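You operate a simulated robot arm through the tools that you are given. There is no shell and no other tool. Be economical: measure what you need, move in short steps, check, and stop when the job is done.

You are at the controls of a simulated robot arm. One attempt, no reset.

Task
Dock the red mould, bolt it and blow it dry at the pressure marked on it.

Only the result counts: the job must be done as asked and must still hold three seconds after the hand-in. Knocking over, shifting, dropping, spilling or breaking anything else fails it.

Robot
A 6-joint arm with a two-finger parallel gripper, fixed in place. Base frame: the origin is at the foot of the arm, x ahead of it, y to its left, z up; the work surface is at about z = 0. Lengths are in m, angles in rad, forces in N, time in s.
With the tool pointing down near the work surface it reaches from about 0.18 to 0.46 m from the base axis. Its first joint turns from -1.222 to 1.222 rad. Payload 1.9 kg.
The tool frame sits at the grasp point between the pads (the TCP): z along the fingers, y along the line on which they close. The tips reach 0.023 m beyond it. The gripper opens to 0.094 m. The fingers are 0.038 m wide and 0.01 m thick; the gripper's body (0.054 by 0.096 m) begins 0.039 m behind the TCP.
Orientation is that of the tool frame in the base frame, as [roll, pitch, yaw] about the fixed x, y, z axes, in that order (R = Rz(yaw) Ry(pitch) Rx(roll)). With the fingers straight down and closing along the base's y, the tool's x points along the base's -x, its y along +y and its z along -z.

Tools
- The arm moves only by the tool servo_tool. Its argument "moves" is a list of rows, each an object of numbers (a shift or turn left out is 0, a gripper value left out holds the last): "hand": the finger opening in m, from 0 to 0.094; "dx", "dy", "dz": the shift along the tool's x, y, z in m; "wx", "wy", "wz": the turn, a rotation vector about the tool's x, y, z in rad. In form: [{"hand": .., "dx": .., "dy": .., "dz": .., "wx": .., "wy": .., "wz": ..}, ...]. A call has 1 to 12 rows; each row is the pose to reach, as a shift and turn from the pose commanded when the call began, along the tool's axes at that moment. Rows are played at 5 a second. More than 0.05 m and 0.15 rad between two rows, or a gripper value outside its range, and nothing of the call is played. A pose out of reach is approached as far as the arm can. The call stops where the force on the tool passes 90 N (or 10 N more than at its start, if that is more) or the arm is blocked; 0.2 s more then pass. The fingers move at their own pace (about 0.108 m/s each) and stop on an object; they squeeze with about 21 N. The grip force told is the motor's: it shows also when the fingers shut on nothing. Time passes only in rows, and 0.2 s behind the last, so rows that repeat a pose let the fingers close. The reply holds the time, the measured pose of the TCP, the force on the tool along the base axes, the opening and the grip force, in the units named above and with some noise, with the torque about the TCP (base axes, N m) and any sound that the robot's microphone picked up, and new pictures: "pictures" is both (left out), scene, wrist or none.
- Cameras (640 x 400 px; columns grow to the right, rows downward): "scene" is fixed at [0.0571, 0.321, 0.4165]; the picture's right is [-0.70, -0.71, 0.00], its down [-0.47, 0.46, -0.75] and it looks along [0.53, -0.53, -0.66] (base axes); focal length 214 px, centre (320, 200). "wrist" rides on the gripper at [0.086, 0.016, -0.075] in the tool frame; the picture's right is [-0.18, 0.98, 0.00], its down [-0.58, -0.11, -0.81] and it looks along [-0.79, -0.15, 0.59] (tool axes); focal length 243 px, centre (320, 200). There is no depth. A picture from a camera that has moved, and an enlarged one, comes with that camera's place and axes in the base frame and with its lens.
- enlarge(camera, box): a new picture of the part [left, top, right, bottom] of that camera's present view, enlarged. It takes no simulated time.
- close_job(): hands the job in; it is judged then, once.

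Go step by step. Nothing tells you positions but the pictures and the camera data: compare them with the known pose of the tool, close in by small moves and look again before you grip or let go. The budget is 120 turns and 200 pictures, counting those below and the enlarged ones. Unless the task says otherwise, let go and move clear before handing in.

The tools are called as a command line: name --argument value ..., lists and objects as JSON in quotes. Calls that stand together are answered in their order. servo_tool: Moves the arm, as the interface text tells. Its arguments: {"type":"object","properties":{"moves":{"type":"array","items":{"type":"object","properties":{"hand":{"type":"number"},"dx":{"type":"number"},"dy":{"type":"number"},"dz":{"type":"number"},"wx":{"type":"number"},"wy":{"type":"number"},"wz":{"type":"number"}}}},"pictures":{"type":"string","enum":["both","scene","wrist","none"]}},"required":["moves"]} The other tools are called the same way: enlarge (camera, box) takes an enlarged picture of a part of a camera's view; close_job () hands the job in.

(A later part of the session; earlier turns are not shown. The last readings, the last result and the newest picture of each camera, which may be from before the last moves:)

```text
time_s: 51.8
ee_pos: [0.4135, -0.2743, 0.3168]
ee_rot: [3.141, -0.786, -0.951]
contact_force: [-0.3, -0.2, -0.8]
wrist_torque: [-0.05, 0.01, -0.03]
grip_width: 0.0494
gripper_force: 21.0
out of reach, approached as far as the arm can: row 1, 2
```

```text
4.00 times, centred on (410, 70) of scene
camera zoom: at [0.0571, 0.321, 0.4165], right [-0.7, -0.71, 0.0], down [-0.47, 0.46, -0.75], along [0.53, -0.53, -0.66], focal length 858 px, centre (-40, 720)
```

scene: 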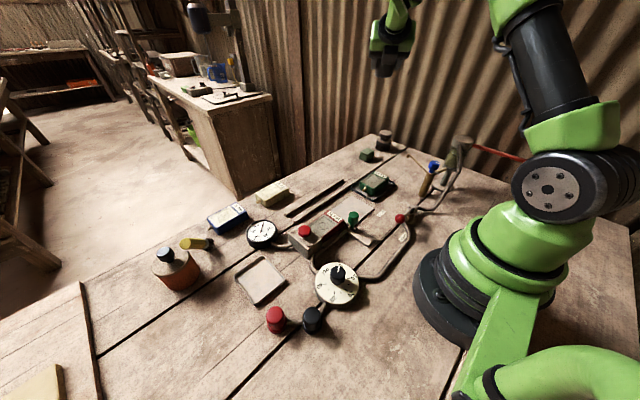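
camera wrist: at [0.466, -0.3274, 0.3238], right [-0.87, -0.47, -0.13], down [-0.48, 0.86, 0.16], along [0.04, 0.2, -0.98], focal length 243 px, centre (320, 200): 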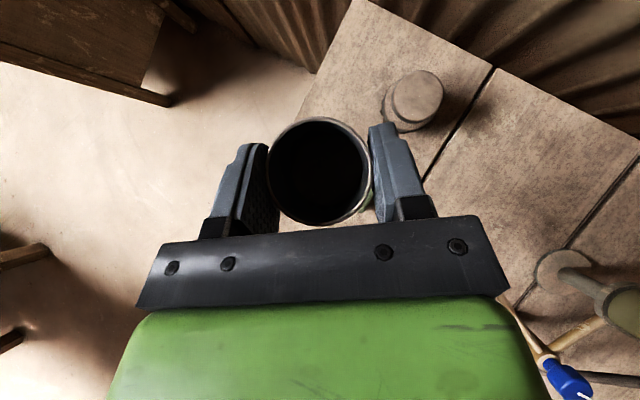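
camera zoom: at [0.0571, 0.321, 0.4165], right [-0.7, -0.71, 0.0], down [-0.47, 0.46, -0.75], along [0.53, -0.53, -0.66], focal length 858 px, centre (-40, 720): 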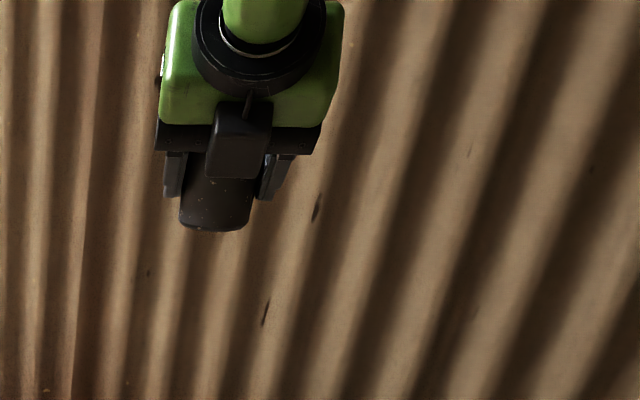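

servo_tool --moves '[{"dx": -0.02, "dy": 0.001, "dz": 0.01, "wx": 0.09, "wz": -0.09}, {"dx": -0.04, "dy": 0.002, "dz": 0.02, "wx": 0.18, "wz": -0.18}, {"dx": -0.06, "dy": 0.004, "dz": 0.03, "wx": 0.2545, "wz": -0.2545}, {"dx": -0.08, "dy": 0.005, "dz": 0.04, "wx": 0.2545, "wz": -0.2545}, {"dx": -0.1, "dy": 0.006, "dz": 0.05, "wx": 0.2545, "wz": -0.2545}, {"dx": -0.1111, "dy": 0.0064, "dz": 0.0543, "wx": 0.2545, "wz": -0.2545}, {"dx": -0.1111, "dy": 0.0064, "dz": 0.0543, "wx": 0.2545, "wz": -0.2545}]' --pictures "both"

```text
time_s: 53.4
ee_pos: [0.3826, -0.2485, 0.1997]
ee_rot: [-3.119, -0.768, -0.592]
contact_force: [0.6, 0.1, -0.6]
wrist_torque: [0.04, 0.01, 0.01]
grip_width: 0.0493
gripper_force: 20.7
out of reach, approached as far as the arm can: row 3, 6
camera wrist: at [0.3821, -0.2697, 0.3139], right [-0.64, -0.75, -0.14], down [-0.76, 0.62, 0.18], along [-0.04, 0.22, -0.97], focal length 243 px, centre (320, 200)
```

scene: 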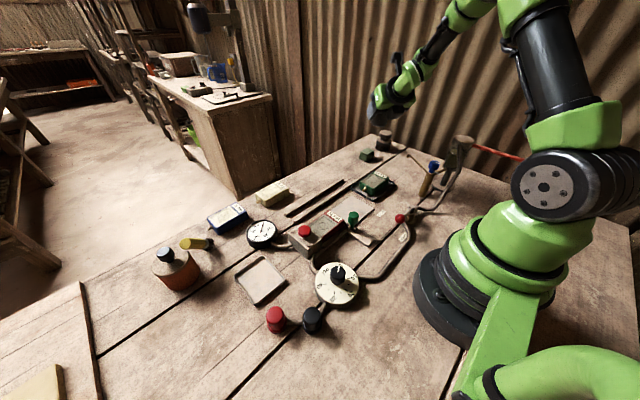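
wrist: 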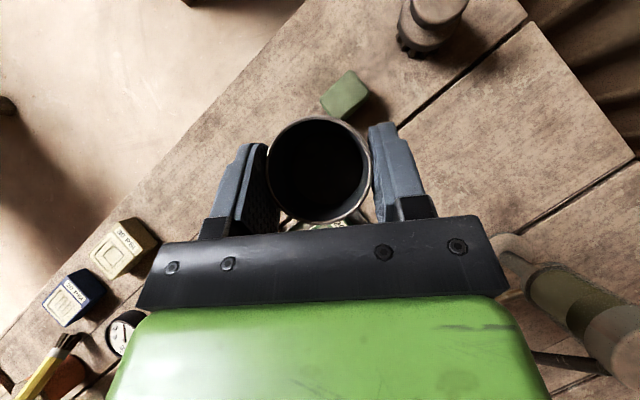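

servo_tool --moves '[{"dx": -0.012, "dy": -0.003, "dz": 0.015, "wy": -0.1}, {"dx": -0.024, "dy": -0.007, "dz": 0.031, "wy": -0.2}, {"dx": -0.037, "dy": -0.01, "dz": 0.047, "wy": -0.27}, {"dx": -0.05, "dy": -0.0135, "dz": 0.063, "wy": -0.27}, {"dx": -0.0624, "dy": -0.0168, "dz": 0.0784, "wy": -0.27}, {"dx": -0.0624, "dy": -0.0168, "dz": 0.0784, "wy": -0.27}]' --pictures "both"

enlarge --camera "scene" --box '[320, 110, 448, 190]'

```text
time_s: 54.8
ee_pos: [0.4045, -0.2386, 0.1]
ee_rot: [-3.141, -0.514, -0.587]
contact_force: [0.3, 1.0, -1.7]
wrist_torque: [-0.01, -0.01, -0.01]
grip_width: 0.049
gripper_force: 21.5
out of reach, approached as far as the arm can: row 3
camera wrist: at [0.4277, -0.2746, 0.2098], right [-0.68, -0.73, -0.09], down [-0.69, 0.59, 0.42], along [-0.25, 0.34, -0.91], focal length 243 px, centre (320, 200)
```

scene: 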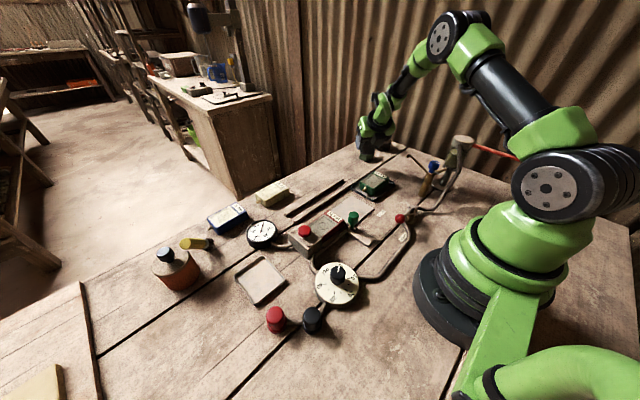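
wrist: 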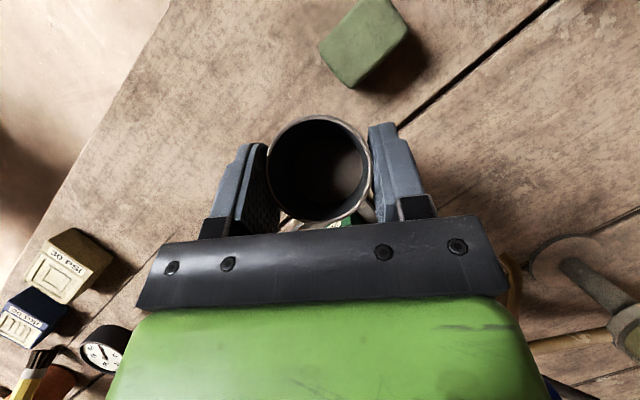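

```text
5.00 times, centred on (384, 150) of scene
camera zoom: at [0.0571, 0.321, 0.4165], right [-0.7, -0.71, 0.0], down [-0.47, 0.46, -0.75], along [0.53, -0.53, -0.66], focal length 1072 px, centre (0, 450)
```

zoom: 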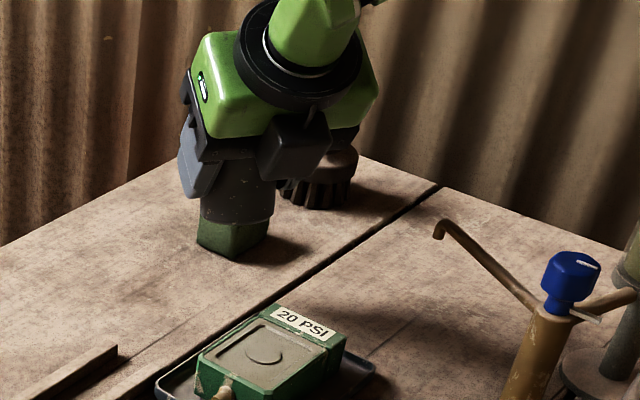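

Good configuration now. I'll lower the cup to the bench at this clear spot.

servo_tool --moves '[{"dx": -0.011, "dy": 0.002, "dz": 0.015}, {"dx": -0.022, "dy": 0.004, "dz": 0.029}, {"dx": -0.03, "dy": 0.0053, "dz": 0.039}, {"dx": -0.034, "dy": 0.0053, "dz": 0.044}, {"dx": -0.034, "dy": 0.0053, "dz": 0.044}]' --pictures "none"

enlarge --camera "scene" --box '[320, 120, 416, 180]'

```text
time_s: 56.0
ee_pos: [0.3946, -0.2392, 0.0445]
ee_rot: [-3.139, -0.516, -0.59]
contact_force: [-0.1, -0.6, -0.9]
wrist_torque: [0.02, -0.01, -0.02]
grip_width: 0.0491
gripper_force: 21.0
```

```text
6.67 times, centred on (368, 150) of scene
camera zoom: at [0.0571, 0.321, 0.4165], right [-0.7, -0.71, 0.0], down [-0.47, 0.46, -0.75], along [0.53, -0.53, -0.66], focal length 1430 px, centre (0, 533)
```

zoom: 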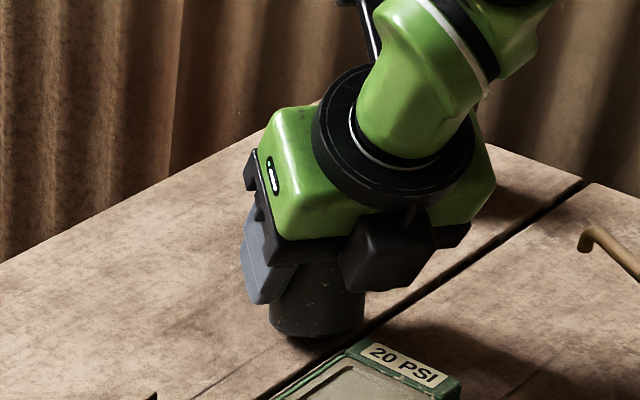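

servo_tool --moves '[{"dx": -0.001, "dz": 0.0018}, {"dx": -0.002, "dz": 0.0035}, {"dx": -0.0029, "dz": 0.0052}, {"dx": -0.0029, "dz": 0.0052}]' --pictures "none"

enlarge --camera "scene" --box '[320, 120, 416, 180]'

```text
time_s: 57.0
ee_pos: [0.3961, -0.2393, 0.0413]
ee_rot: [-3.141, -0.518, -0.587]
contact_force: [1.7, -3.2, 11.4]
wrist_torque: [-0.22, -0.27, -0.01]
grip_width: 0.0494
gripper_force: 21.1
```

```text
6.67 times, centred on (368, 150) of scene
camera zoom: at [0.0571, 0.3211, 0.4165], right [-0.7, -0.71, 0.0], down [-0.47, 0.46, -0.75], along [0.53, -0.53, -0.66], focal length 1430 px, centre (0, 533)
```

zoom: 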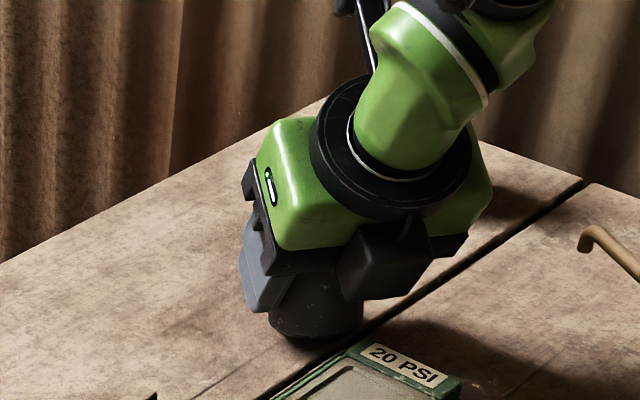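

servo_tool --moves '[{"dx": -0.0008, "dz": 0.0015}, {"dx": -0.0016, "dz": 0.003}, {"dx": -0.0016, "dz": 0.003, "hand": 0.056}, {"dx": -0.0016, "dz": 0.003, "hand": 0.07}, {"dx": -0.0016, "dz": 0.003, "hand": 0.07}]' --pictures "both"

enlarge --camera "scene" --box '[320, 120, 416, 180]'

```text
time_s: 58.2
ee_pos: [0.3958, -0.2399, 0.0372]
ee_rot: [-3.14, -0.514, -0.592]
contact_force: [-0.3, -0.9, -0.8]
wrist_torque: [0.03, 0.02, 0.04]
grip_width: 0.07
gripper_force: 0.0
camera wrist: at [0.418, -0.2749, 0.1449], right [-0.68, -0.73, -0.09], down [-0.69, 0.59, 0.42], along [-0.25, 0.35, -0.91], focal length 243 px, centre (320, 200)
```

scene: 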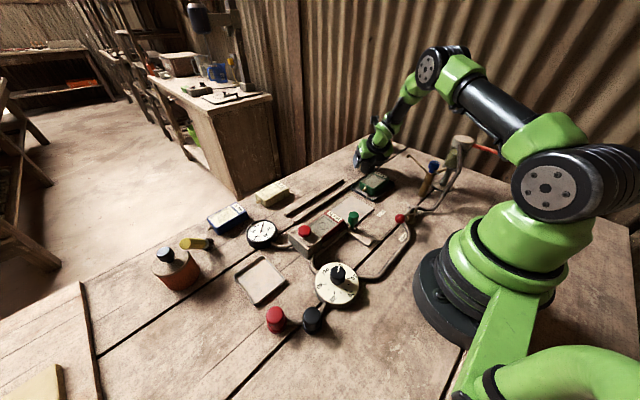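
wrist: 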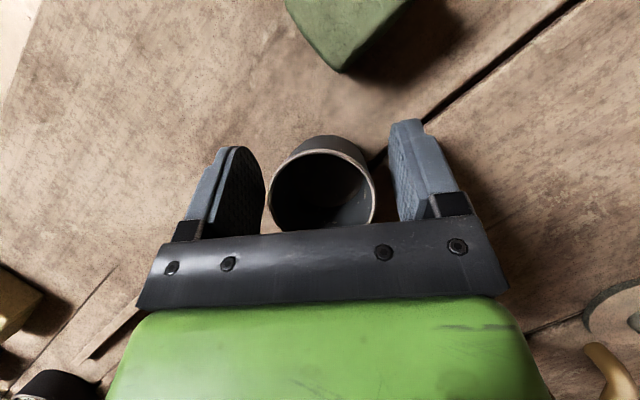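

```text
6.67 times, centred on (368, 150) of scene
camera zoom: at [0.0571, 0.321, 0.4165], right [-0.7, -0.71, 0.0], down [-0.47, 0.46, -0.75], along [0.53, -0.53, -0.66], focal length 1430 px, centre (0, 533)
```

zoom: 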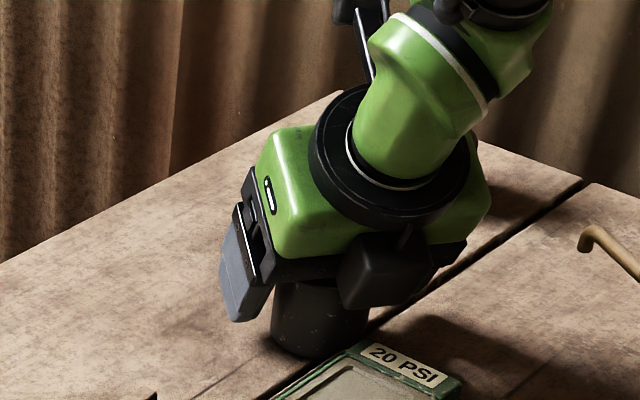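

Cup is standing. I'll rise clear and look.

servo_tool --moves '[{"dx": 0.0148, "dz": -0.0261}, {"dx": 0.0344, "dz": -0.061}, {"dx": 0.0541, "dz": -0.0958}, {"dx": 0.0738, "dz": -0.1306}, {"dx": 0.0738, "dz": -0.1306, "wy": -0.13}, {"dx": 0.0738, "dz": -0.1306, "wy": -0.26}, {"dx": 0.0738, "dz": -0.1306, "wy": -0.39}, {"dx": 0.0738, "dz": -0.1306, "wy": -0.514}, {"dx": 0.0738, "dz": -0.1306, "wy": -0.514}]' --pictures "both"

enlarge --camera "scene" --box '[340, 130, 468, 210]'

```text
time_s: 60.2
ee_pos: [0.3544, -0.1313, 0.1334]
ee_rot: [3.096, -0.053, -0.624]
contact_force: [-0.2, -0.9, 0.9]
wrist_torque: [0.0, 0.01, 0.0]
grip_width: 0.07
gripper_force: 0.0
out of reach, approached as far as the arm can: row 3, 4, 5, 6, 7, 8, 9
camera wrist: at [0.4138, -0.1896, 0.2145], right [-0.73, -0.69, 0.03], down [-0.42, 0.48, 0.77], along [-0.55, 0.54, -0.64], focal length 243 px, centre (320, 200)
```

scene: 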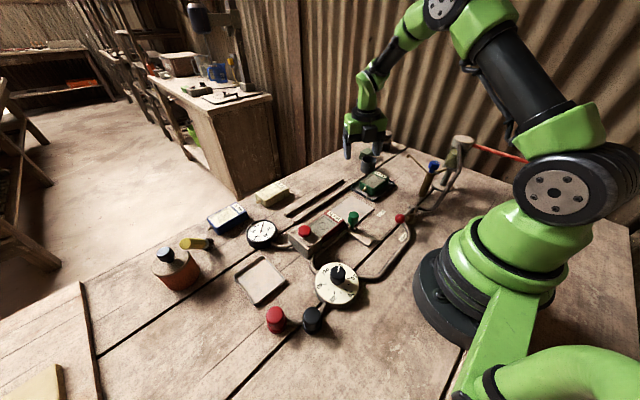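
wrist: 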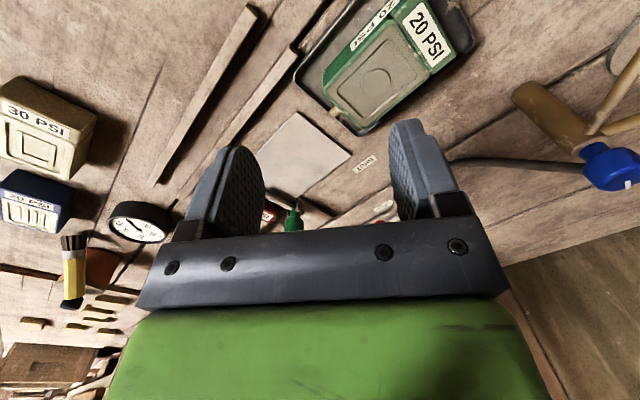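

```text
5.00 times, centred on (404, 170) of scene
camera zoom: at [0.0571, 0.321, 0.4165], right [-0.7, -0.71, 0.0], down [-0.47, 0.46, -0.75], along [0.53, -0.53, -0.66], focal length 1072 px, centre (-100, 350)
```

zoom: 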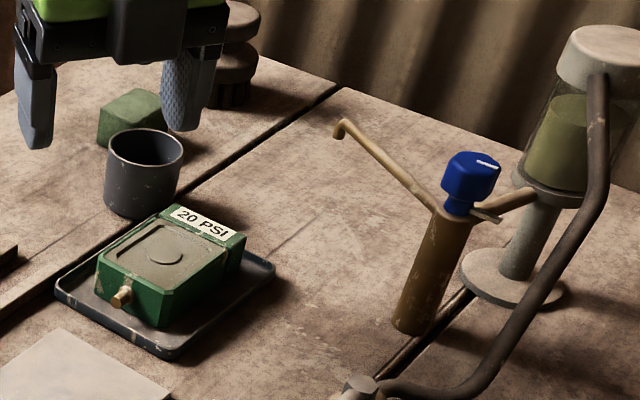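

The cup stands upright near (0.385, -0.235). I'll straighten the tool to vertical, yaw about -0.40 so the fingers close across the spout direction, and hover over the cup.

servo_tool --moves '[{"dz": -0.027, "wx": 0.0456, "wy": -0.053}, {"dx": 0.022, "dy": 0.016, "dz": -0.027, "wx": 0.0456, "wy": -0.053, "wz": -0.08}, {"dx": 0.045, "dy": 0.033, "dz": -0.027, "wx": 0.0456, "wy": -0.053, "wz": -0.16}, {"dx": 0.067, "dy": 0.05, "dz": -0.027, "wx": 0.0456, "wy": -0.053, "wz": -0.224}, {"dx": 0.0895, "dy": 0.066, "dz": -0.027, "wx": 0.0456, "wy": -0.053, "wz": -0.224}, {"dx": 0.0895, "dy": 0.066, "dz": -0.027, "wx": 0.0456, "wy": -0.053, "wz": -0.224}]' --pictures "both"

enlarge --camera "scene" --box '[340, 110, 468, 190]'

```text
time_s: 61.6
ee_pos: [0.3294, -0.109, 0.1057]
ee_rot: [3.064, -0.045, -0.441]
contact_force: [0.0, 0.6, 0.2]
wrist_torque: [-0.02, 0.01, 0.01]
grip_width: 0.0701
gripper_force: 0.0
out of reach, approached as far as the arm can: row 1, 2, 3, 4, 5, 6
camera wrist: at [0.4011, -0.1537, 0.1867], right [-0.59, -0.81, 0.07], down [-0.48, 0.42, 0.77], along [-0.65, 0.42, -0.64], focal length 243 px, centre (320, 200)
```

scene: 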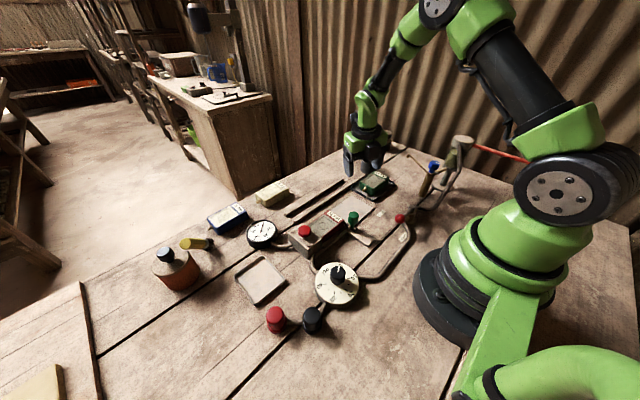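
wrist: 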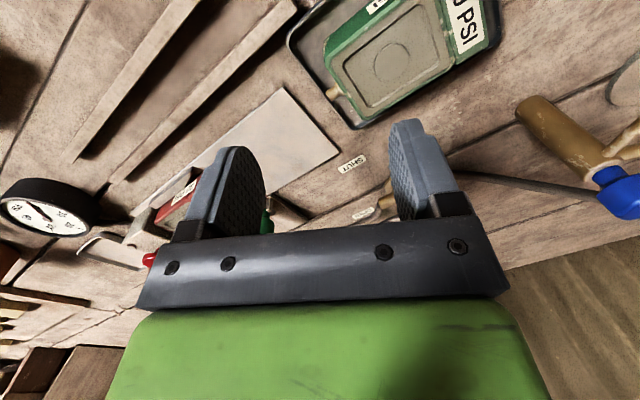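

```text
5.00 times, centred on (404, 150) of scene
camera zoom: at [0.0571, 0.321, 0.4165], right [-0.7, -0.71, 0.0], down [-0.47, 0.46, -0.75], along [0.53, -0.53, -0.66], focal length 1072 px, centre (-100, 450)
```

zoom: 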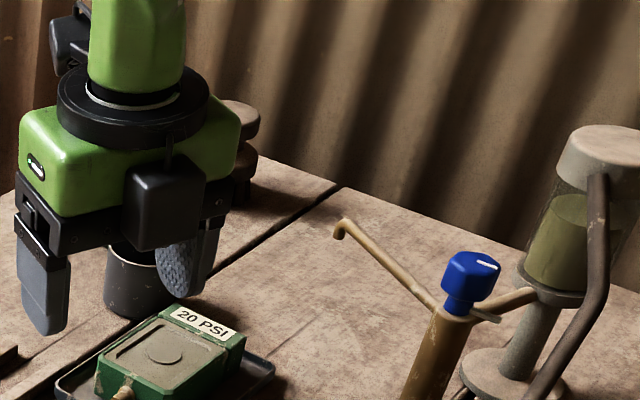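

The wrist roll joint has hit its limit, which explains the drift. I'll raise, level the tool, and unwind the other way to the equivalent orientation.

servo_tool --moves '[{"dz": -0.03}, {"dz": -0.06, "wz": 0.1}, {"dz": -0.09, "wz": 0.2}, {"dz": -0.12, "wz": 0.34}, {"dz": -0.15, "wz": 0.48}, {"dz": -0.15, "wz": 0.62}, {"dz": -0.15, "wz": 0.62}]' --pictures "none"

```text
time_s: 63.2
ee_pos: [0.3296, -0.0945, 0.2559]
ee_rot: [3.107, -0.081, -1.066]
contact_force: [-1.0, 0.1, -0.9]
wrist_torque: [0.0, -0.01, 0.0]
grip_width: 0.0702
gripper_force: 0.0
out of reach, approached as far as the arm can: row 1
```

Free of the limit now. I'll level the tool, then unwind further.

servo_tool --moves '[{"wx": 0.035, "wy": -0.081}, {"wx": 0.035, "wy": -0.081}]' --pictures "none"

servo_tool --moves '[{"wz": 0.14}, {"wz": 0.28}, {"wz": 0.42}, {"wz": 0.56}, {"wz": 0.7}, {"wz": 0.84}, {"wz": 0.98}, {"wz": 1.12}, {"wz": 1.26}, {"wz": 1.4}, {"wz": 1.54}, {"wz": 1.54}]' --pictures "none"

servo_tool --moves '[{"wz": 0.14}, {"wz": 0.28}, {"wz": 0.42}, {"wz": 0.56}, {"wz": 0.7}, {"wz": 0.84}, {"wz": 0.98}, {"wz": 1.12}, {"wz": 1.26}, {"wz": 1.4}, {"wz": 1.5}, {"wz": 1.5}]' --pictures "both"

```text
time_s: 63.8
ee_pos: [0.3298, -0.0941, 0.2567]
ee_rot: [3.14, 0.002, -1.061]
contact_force: [0.4, 0.2, 0.4]
wrist_torque: [0.02, -0.03, 0.0]
grip_width: 0.0702
gripper_force: 0.1
```

```text
time_s: 66.4
ee_pos: [0.3296, -0.0932, 0.2564]
ee_rot: [3.141, 0.001, -2.606]
contact_force: [0.6, -0.3, 0.0]
wrist_torque: [0.01, 0.0, 0.01]
grip_width: 0.0701
gripper_force: 0.0
```

```text
time_s: 69.0
ee_pos: [0.3302, -0.0928, 0.2565]
ee_rot: [3.141, 0.0, 2.178]
contact_force: [-0.2, -0.5, 0.5]
wrist_torque: [0.03, -0.05, -0.03]
grip_width: 0.07
gripper_force: 0.0
camera wrist: at [0.2942, -0.014, 0.332], right [0.91, 0.41, 0.0], down [0.24, -0.54, 0.81], along [0.33, -0.74, -0.59], focal length 243 px, centre (320, 200)
```

scene: 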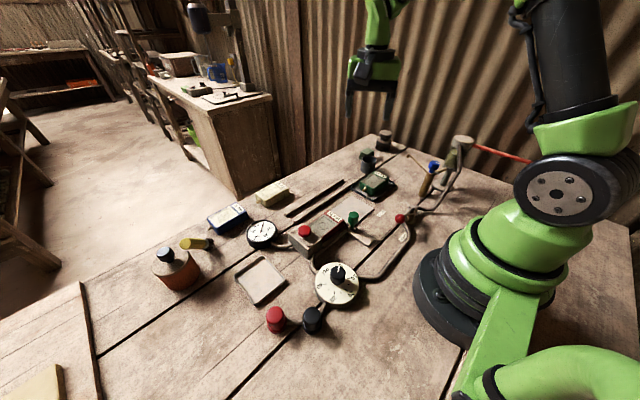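
wrist: 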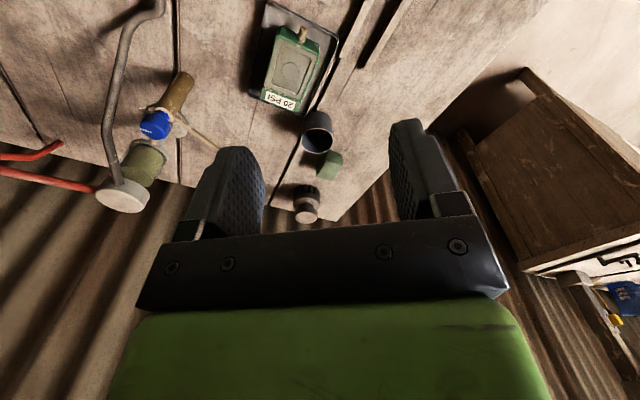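

enlarge --camera "wrist" --box '[230, 50, 390, 150]'

```text
4.00 times, centred on (310, 100) of wrist
camera zoom: at [0.2942, -0.014, 0.332], right [0.91, 0.41, 0.0], down [0.24, -0.54, 0.81], along [0.33, -0.74, -0.59], focal length 970 px, centre (360, 600)
```

zoom: 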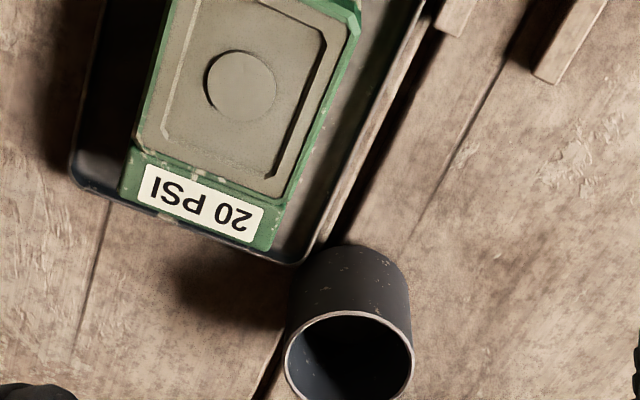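

servo_tool --moves '[{"dx": -0.035, "dy": -0.008, "dz": 0.03, "hand": 0.075}, {"dx": -0.07, "dy": -0.016, "dz": 0.06}, {"dx": -0.105, "dy": -0.024, "dz": 0.09}, {"dx": -0.148, "dy": -0.0324, "dz": 0.11}, {"dx": -0.148, "dy": -0.0324, "dz": 0.1365}, {"dx": -0.148, "dy": -0.0324, "dz": 0.1365}]' --pictures "both"

enlarge --camera "wrist" --box '[190, 40, 446, 200]'

enlarge --camera "scene" --box '[320, 100, 448, 180]'

```text
time_s: 70.4
ee_pos: [0.3872, -0.2339, 0.1192]
ee_rot: [3.14, -0.002, 2.181]
contact_force: [0.1, 0.0, 0.8]
wrist_torque: [-0.01, 0.03, -0.02]
grip_width: 0.0749
gripper_force: 0.1
camera wrist: at [0.3517, -0.1546, 0.1954], right [0.91, 0.41, 0.0], down [0.24, -0.54, 0.81], along [0.33, -0.73, -0.59], focal length 243 px, centre (320, 200)
```

scene: 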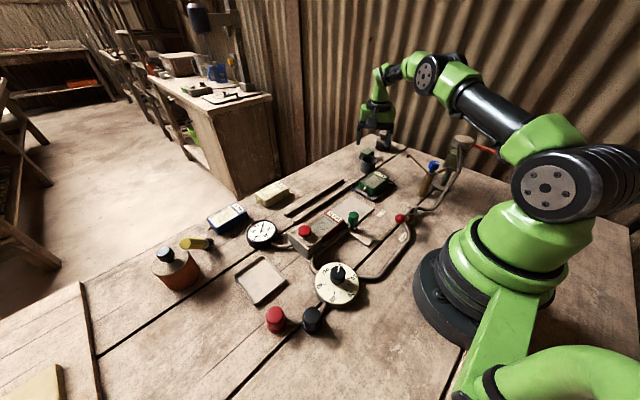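
wrist: 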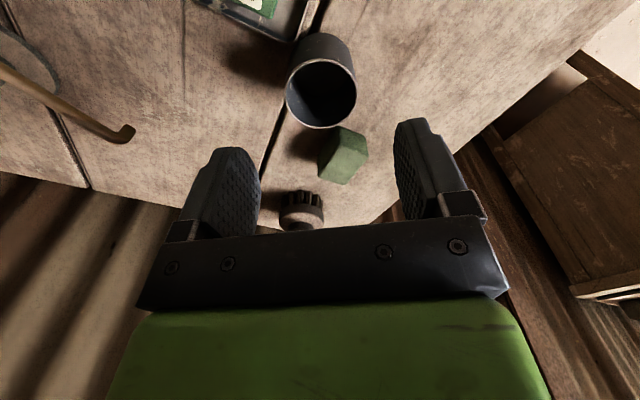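

```text
2.50 times, centred on (318, 120) of wrist
camera zoom: at [0.3517, -0.1546, 0.1954], right [0.91, 0.41, 0.0], down [0.24, -0.54, 0.81], along [0.33, -0.73, -0.59], focal length 606 px, centre (325, 400)
```

zoom: 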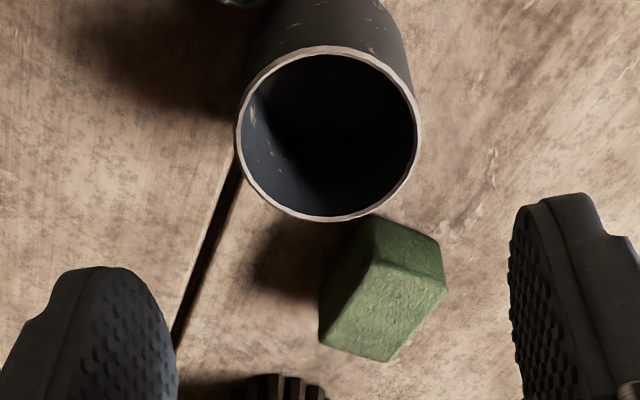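

```text
5.00 times, centred on (384, 140) of scene
camera zoom: at [0.0571, 0.321, 0.4165], right [-0.7, -0.71, 0.0], down [-0.47, 0.46, -0.75], along [0.53, -0.53, -0.66], focal length 1072 px, centre (0, 500)
```

zoom: 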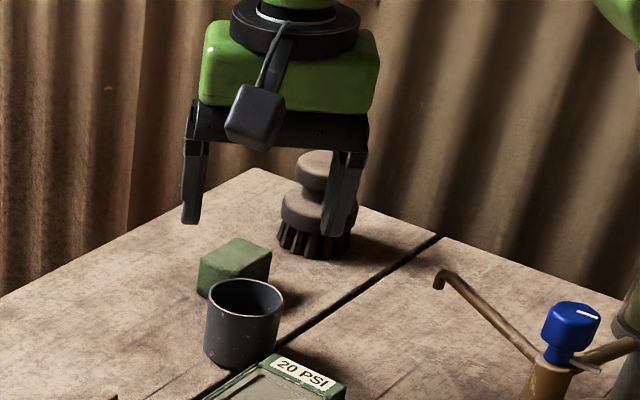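

Cup is centred near (0.389, -0.2355) with its rim at z about 0.042. I'll descend and grip its upper part.

servo_tool --moves '[{"dx": -0.0023, "dy": 0.0006, "dz": 0.03}, {"dx": -0.0023, "dy": 0.0006, "dz": 0.055}, {"dx": -0.0023, "dy": 0.0006, "dz": 0.069}, {"dx": -0.0023, "dy": 0.0006, "dz": 0.069}, {"dx": -0.0023, "dy": 0.0006, "dz": 0.069, "hand": 0.03}, {"dx": -0.0023, "dy": 0.0006, "dz": 0.069, "hand": 0.03}, {"dx": -0.0023, "dy": 0.0006, "dz": 0.069, "hand": 0.03}]' --pictures "none"

enlarge --camera "scene" --box '[320, 110, 448, 190]'

```text
time_s: 72.0
ee_pos: [0.3905, -0.2345, 0.0518]
ee_rot: [-3.141, -0.004, 2.181]
contact_force: [-0.5, 0.1, -0.5]
wrist_torque: [0.03, 0.01, 0.03]
grip_width: 0.048
gripper_force: 21.3
```

```text
5.00 times, centred on (384, 150) of scene
camera zoom: at [0.0571, 0.321, 0.4165], right [-0.7, -0.71, 0.0], down [-0.47, 0.46, -0.75], along [0.53, -0.53, -0.66], focal length 1072 px, centre (0, 450)
```

zoom: 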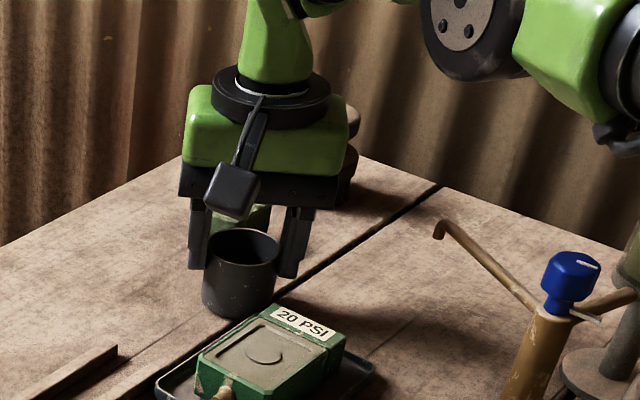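

Gripped. I'll lift, carry to the far side of the spout tip, and lower to just above the bench.

servo_tool --moves '[{"dz": -0.025}, {"dz": -0.05}, {"dx": -0.008, "dy": -0.03, "dz": -0.05}, {"dx": -0.016, "dy": -0.06, "dz": -0.05}, {"dx": -0.0254, "dy": -0.0892, "dz": -0.05}, {"dx": -0.0254, "dy": -0.0892, "dz": -0.05}, {"dx": -0.0254, "dy": -0.0892, "dz": -0.03}, {"dx": -0.0254, "dy": -0.0892, "dz": -0.03}]' --pictures "both"

enlarge --camera "wrist" --box '[140, 40, 396, 200]'

enlarge --camera "scene" --box '[350, 110, 478, 190]'

```text
time_s: 73.8
ee_pos: [0.3308, -0.3064, 0.0804]
ee_rot: [-3.141, 0.001, 2.181]
contact_force: [-0.3, -0.8, -1.2]
wrist_torque: [-0.01, -0.01, -0.01]
grip_width: 0.048
gripper_force: 20.5
camera wrist: at [0.2956, -0.2273, 0.1561], right [0.91, 0.41, 0.0], down [0.24, -0.54, 0.81], along [0.33, -0.73, -0.59], focal length 243 px, centre (320, 200)
```

scene: 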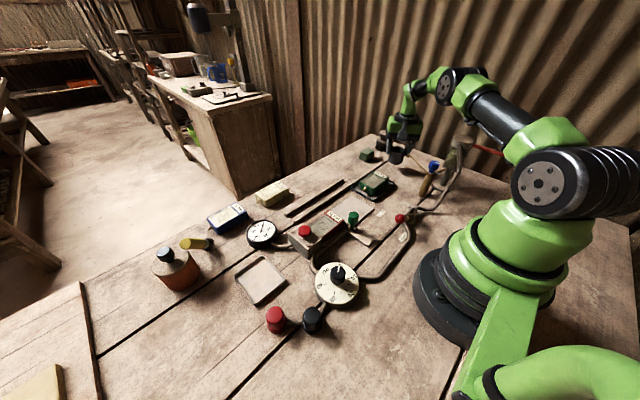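
wrist: 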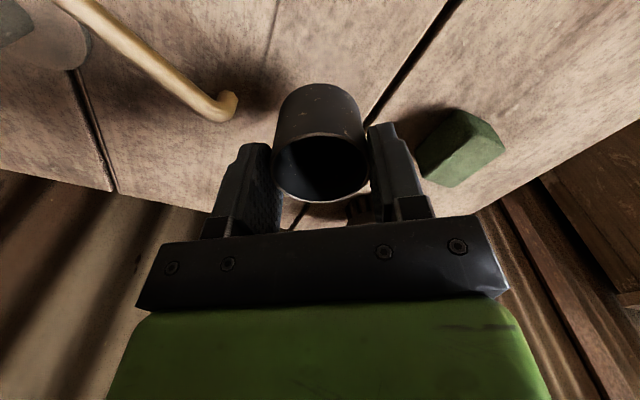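

```text
2.50 times, centred on (268, 120) of wrist
camera zoom: at [0.2956, -0.2273, 0.1561], right [0.91, 0.41, 0.0], down [0.24, -0.54, 0.81], along [0.33, -0.73, -0.59], focal length 606 px, centre (450, 400)
```

zoom: 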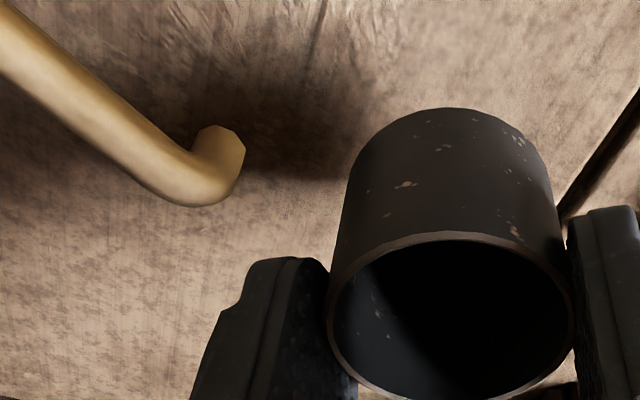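

```text
5.00 times, centred on (414, 150) of scene
camera zoom: at [0.0571, 0.321, 0.4165], right [-0.7, -0.71, 0.0], down [-0.47, 0.46, -0.75], along [0.53, -0.53, -0.66], focal length 1072 px, centre (-150, 450)
```

zoom: 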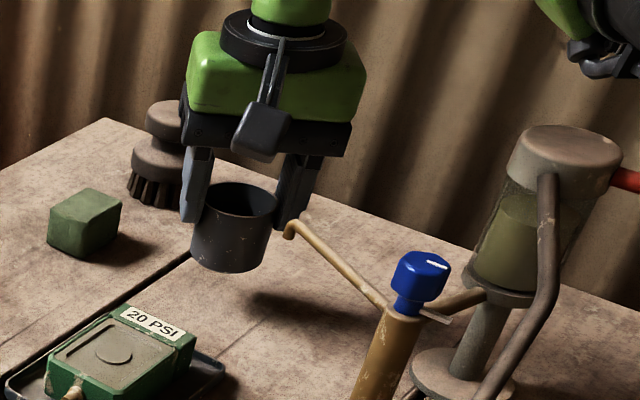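

The outlet is at about (0.2845, -0.2925, 0.065). I'll lower the cup and slide it in under the spout.

servo_tool --moves '[{"dz": 0.015}, {"dz": 0.0245}, {"dz": 0.0245}, {"dx": 0.009, "dy": -0.007, "dz": 0.0245}, {"dx": 0.018, "dy": -0.014, "dz": 0.0245}, {"dx": 0.027, "dy": -0.021, "dz": 0.0245}, {"dx": 0.036, "dy": -0.0279, "dz": 0.0245}, {"dx": 0.036, "dy": -0.0279, "dz": 0.0245}]' --pictures "both"

enlarge --camera "wrist" --box '[190, 80, 446, 240]'

enlarge --camera "scene" --box '[366, 120, 462, 180]'

```text
time_s: 75.6
ee_pos: [0.2865, -0.2937, 0.0566]
ee_rot: [3.142, 0.002, 2.18]
contact_force: [-0.6, 0.1, -1.9]
wrist_torque: [0.03, -0.01, -0.01]
grip_width: 0.048
gripper_force: 21.3
camera wrist: at [0.2513, -0.2142, 0.1321], right [0.91, 0.41, 0.0], down [0.24, -0.54, 0.81], along [0.33, -0.73, -0.59], focal length 243 px, centre (320, 200)
```

scene: 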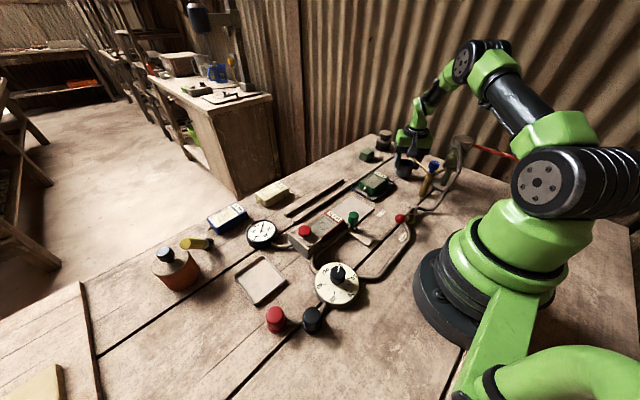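
wrist: 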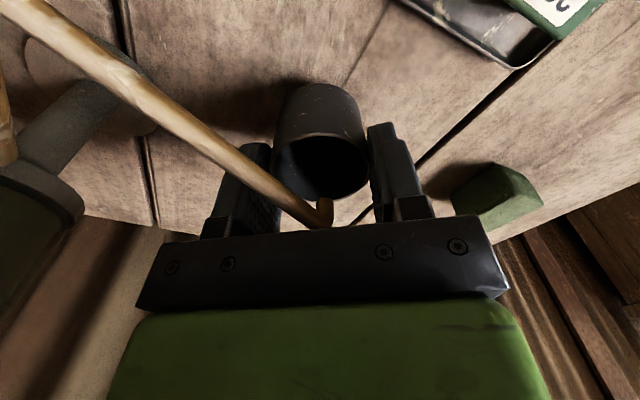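

```text
2.50 times, centred on (318, 160) of wrist
camera zoom: at [0.2513, -0.2142, 0.1321], right [0.91, 0.41, 0.0], down [0.24, -0.54, 0.81], along [0.33, -0.73, -0.59], focal length 606 px, centre (325, 300)
```

zoom: 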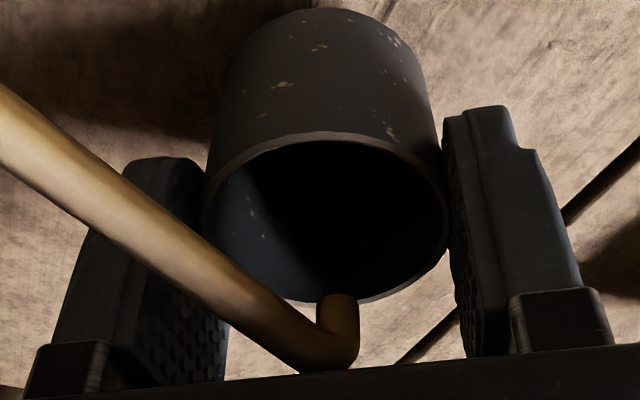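

```text
6.67 times, centred on (414, 150) of scene
camera zoom: at [0.0571, 0.321, 0.4165], right [-0.7, -0.71, 0.0], down [-0.47, 0.46, -0.75], along [0.53, -0.53, -0.66], focal length 1430 px, centre (-307, 533)
```

zoom: 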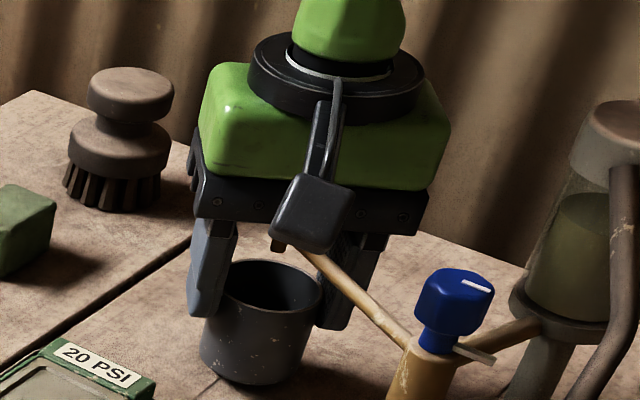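

The outlet is over the cup, about 9 mm off centre. I'll nudge the cup +y by 6 mm, set it down and release.

servo_tool --moves '[{"dx": 0.0049, "dy": 0.0034}, {"dx": 0.0049, "dy": 0.0034, "dz": 0.002}, {"dx": 0.0049, "dy": 0.0034, "dz": 0.0035}, {"dx": 0.0049, "dy": 0.0034, "dz": 0.0045}, {"dx": 0.0049, "dy": 0.0034, "dz": 0.0045}]' --pictures "none"

enlarge --camera "scene" --box '[366, 120, 462, 180]'

```text
time_s: 76.8
ee_pos: [0.2871, -0.2883, 0.0529]
ee_rot: [-3.14, -0.001, 2.177]
contact_force: [0.6, 0.6, -0.8]
wrist_torque: [0.01, -0.03, 0.0]
grip_width: 0.0478
gripper_force: 21.4
```

```text
6.67 times, centred on (414, 150) of scene
camera zoom: at [0.0571, 0.321, 0.4165], right [-0.7, -0.71, 0.0], down [-0.47, 0.46, -0.75], along [0.53, -0.53, -0.66], focal length 1430 px, centre (-307, 533)
```

zoom: 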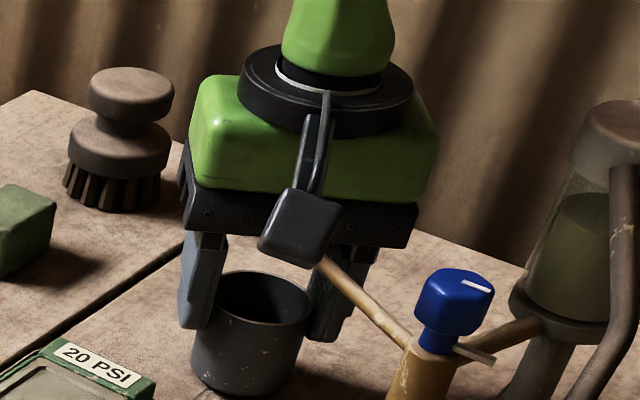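

servo_tool --moves '[{"dz": 0.0012}, {"dz": 0.0015}, {"dz": 0.0015, "hand": 0.054}, {"dz": 0.0015, "hand": 0.064}, {"dz": 0.0015, "hand": 0.066}]' --pictures "both"

enlarge --camera "wrist" --box '[190, 80, 446, 240]'

```text
time_s: 78.0
ee_pos: [0.2868, -0.288, 0.0499]
ee_rot: [3.141, -0.002, 2.18]
contact_force: [0.0, -0.8, 0.1]
wrist_torque: [0.0, 0.0, -0.01]
grip_width: 0.0658
gripper_force: 0.2
camera wrist: at [0.2512, -0.2079, 0.1264], right [0.91, 0.41, 0.0], down [0.24, -0.54, 0.81], along [0.33, -0.73, -0.59], focal length 243 px, centre (320, 200)
```

scene: 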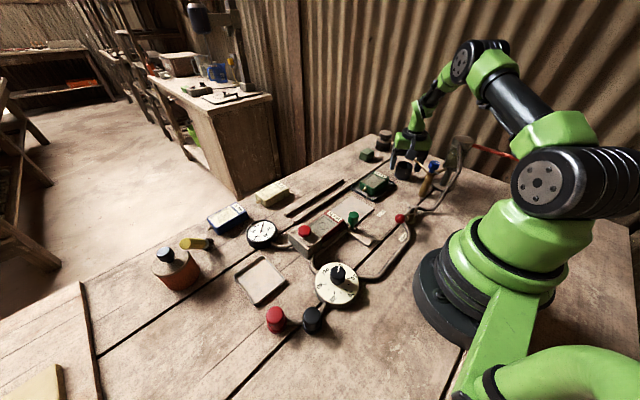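
wrist: 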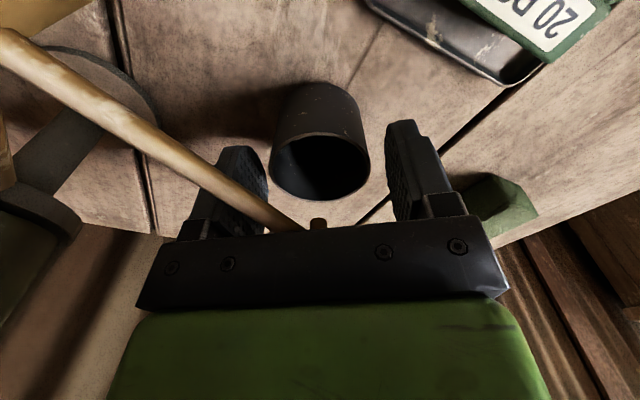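

```text
2.50 times, centred on (318, 160) of wrist
camera zoom: at [0.2512, -0.2079, 0.1264], right [0.91, 0.41, 0.0], down [0.24, -0.54, 0.81], along [0.33, -0.73, -0.59], focal length 606 px, centre (325, 300)
```

zoom: 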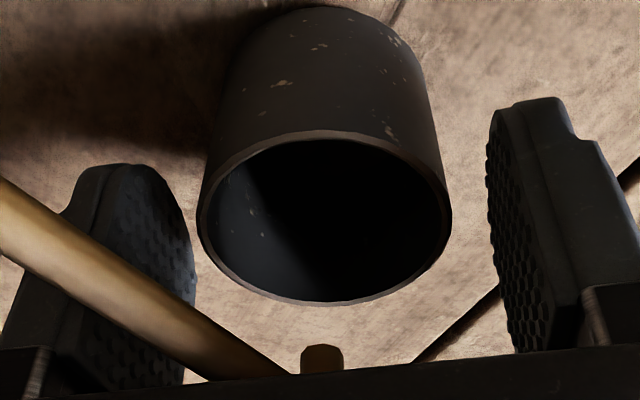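

servo_tool --moves '[{"dz": -0.02}, {"dz": -0.05}, {"dz": -0.09}, {"dz": -0.13}, {"dz": -0.17}, {"dz": -0.17}]' --pictures "both"

enlarge --camera "scene" --box '[366, 120, 462, 180]'

enlarge --camera "wrist" --box '[190, 40, 446, 200]'

```text
time_s: 79.4
ee_pos: [0.2878, -0.2882, 0.2205]
ee_rot: [-3.141, 0.0, 2.18]
contact_force: [-0.5, -0.3, 0.9]
wrist_torque: [0.0, -0.01, -0.01]
grip_width: 0.0659
gripper_force: 0.1
camera wrist: at [0.2526, -0.2081, 0.2968], right [0.91, 0.41, 0.0], down [0.24, -0.54, 0.81], along [0.33, -0.73, -0.59], focal length 243 px, centre (320, 200)
```

scene: 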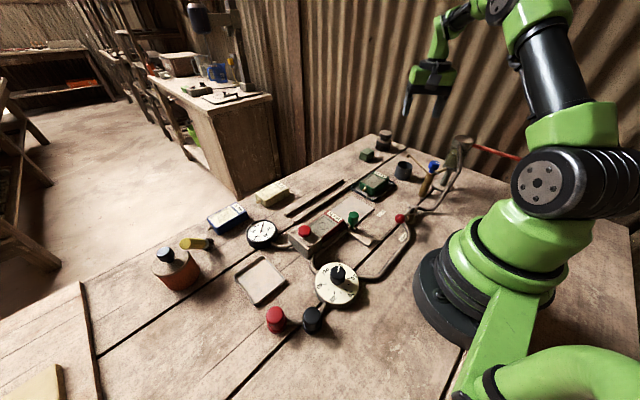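
wrist: 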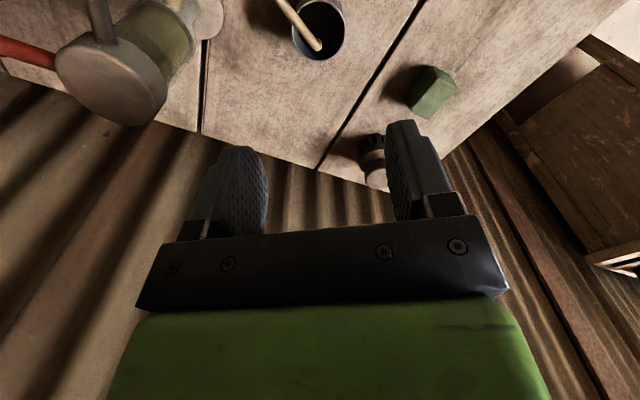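

```text
6.67 times, centred on (414, 150) of scene
camera zoom: at [0.0571, 0.321, 0.4165], right [-0.7, -0.71, 0.0], down [-0.47, 0.46, -0.75], along [0.53, -0.53, -0.66], focal length 1430 px, centre (-307, 533)
```

zoom: 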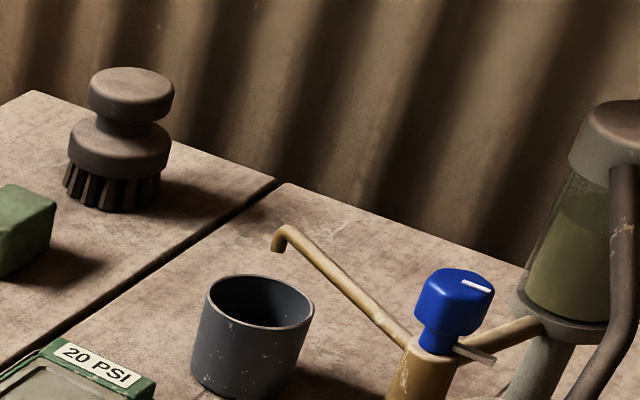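

```text
2.50 times, centred on (318, 120) of wrist
camera zoom: at [0.2526, -0.2081, 0.2968], right [0.91, 0.41, 0.0], down [0.24, -0.54, 0.81], along [0.33, -0.73, -0.59], focal length 606 px, centre (325, 400)
```

zoom: 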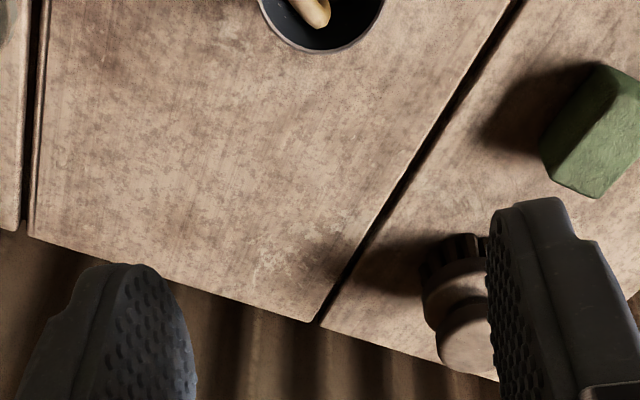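

The cup now sits under the outlet. Next I'll go to the blue tap knob with yaw 1.571 and grip it on its flats.

servo_tool --moves '[{"dx": 0.02, "dy": -0.012, "wz": 0.13, "hand": 0.05}, {"dx": 0.04, "dy": -0.025, "wz": 0.26}, {"dx": 0.06, "dy": -0.038, "wz": 0.39}, {"dx": 0.0851, "dy": -0.0549, "wz": 0.52}, {"dx": 0.0851, "dy": -0.0549, "wz": 0.609}, {"dx": 0.0851, "dy": -0.0549, "dz": 0.03, "wz": 0.609}, {"dx": 0.0851, "dy": -0.0549, "dz": 0.07, "wz": 0.609}, {"dx": 0.0851, "dy": -0.0549, "dz": 0.07, "wz": 0.609}]' --pictures "both"

enlarge --camera "wrist" --box '[200, 40, 456, 200]'

```text
time_s: 81.2
ee_pos: [0.1938, -0.2509, 0.15]
ee_rot: [-3.139, 0.0, 1.571]
contact_force: [-1.0, -0.4, -0.4]
wrist_torque: [0.0, -0.03, 0.02]
grip_width: 0.0501
gripper_force: 0.1
camera wrist: at [0.21, -0.164, 0.227], right [0.98, -0.18, 0.0], down [-0.11, -0.58, 0.81], along [-0.15, -0.79, -0.59], focal length 243 px, centre (320, 200)
```

scene: 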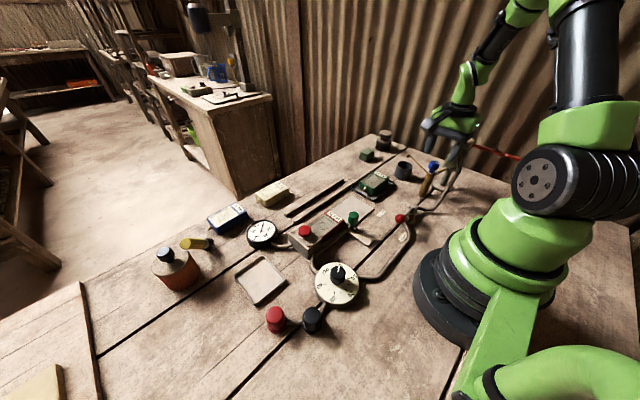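
wrist: 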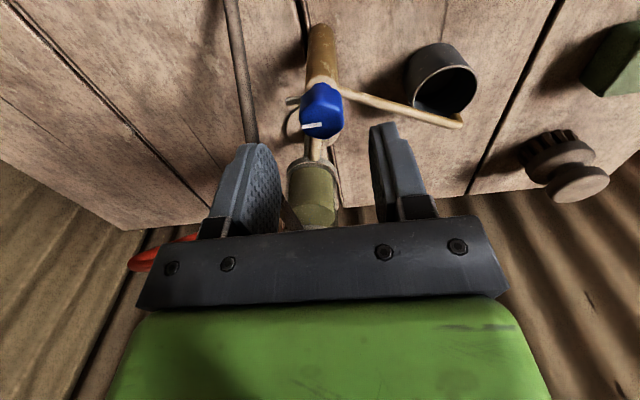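

```text
2.50 times, centred on (328, 120) of wrist
camera zoom: at [0.21, -0.164, 0.227], right [0.98, -0.18, 0.0], down [-0.11, -0.58, 0.81], along [-0.15, -0.79, -0.59], focal length 606 px, centre (300, 400)
```

zoom: 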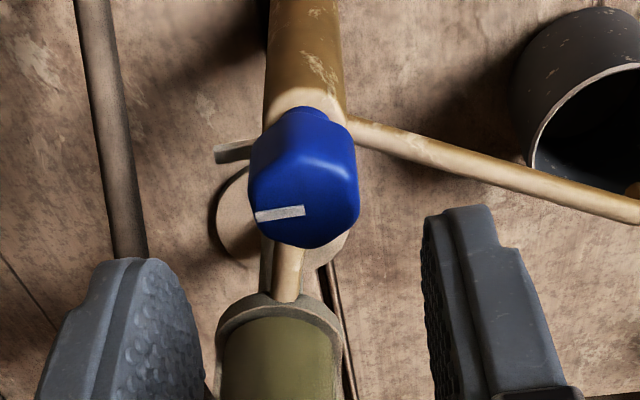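

servo_tool --moves '[{"dx": 0.001, "dy": 0.001, "dz": 0.02}, {"dx": 0.001, "dy": 0.001, "dz": 0.036}, {"dx": 0.001, "dy": 0.001, "dz": 0.036}, {"dx": 0.001, "dy": 0.001, "dz": 0.036, "hand": 0.01}, {"dx": 0.001, "dy": 0.001, "dz": 0.036, "hand": 0.01}, {"dx": 0.001, "dy": 0.001, "dz": 0.036, "hand": 0.01}]' --pictures "none"

enlarge --camera "scene" --box '[390, 120, 486, 180]'

```text
time_s: 82.6
ee_pos: [0.1966, -0.2487, 0.1145]
ee_rot: [3.141, -0.001, 1.569]
contact_force: [14.2, 2.5, -14.6]
wrist_torque: [-0.7, -0.45, 0.0]
grip_width: 0.0261
gripper_force: 44.9
```

```text
6.67 times, centred on (438, 150) of scene
camera zoom: at [0.0571, 0.321, 0.4165], right [-0.7, -0.71, 0.0], down [-0.47, 0.46, -0.75], along [0.53, -0.53, -0.66], focal length 1430 px, centre (-467, 533)
```

zoom: 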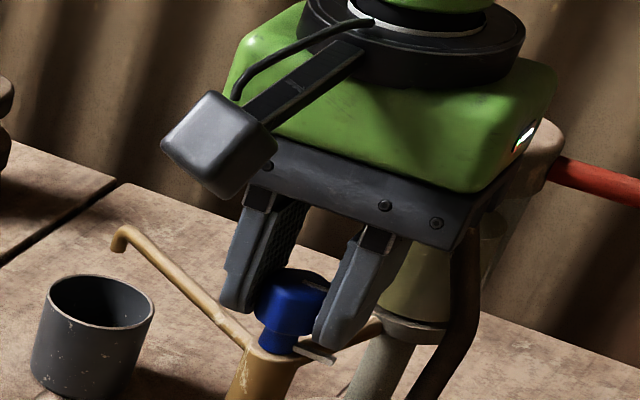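

Knob gripped. I'll try turning counter-clockwise a little and listen and feel.

servo_tool --moves '[{"dy": 0.001, "wz": -0.08}, {"dy": 0.002, "wz": -0.16}, {"dy": 0.002, "wz": -0.24}, {"dy": 0.002, "wz": -0.32}, {"dy": 0.002, "wz": -0.32}]' --pictures "none"

enlarge --camera "scene" --box '[390, 120, 486, 180]'

```text
time_s: 83.8
ee_pos: [0.1967, -0.2474, 0.116]
ee_rot: [-3.141, -0.002, 1.892]
contact_force: [-7.8, 6.3, 11.5]
wrist_torque: [-0.43, -0.35, 0.0]
grip_width: 0.026
gripper_force: 45.0
```

```text
6.67 times, centred on (438, 150) of scene
camera zoom: at [0.0571, 0.3211, 0.4165], right [-0.7, -0.71, 0.0], down [-0.47, 0.46, -0.75], along [0.53, -0.53, -0.66], focal length 1430 px, centre (-467, 533)
```

zoom: 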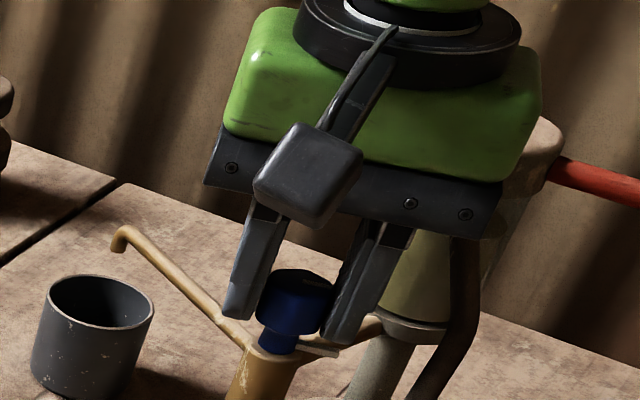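

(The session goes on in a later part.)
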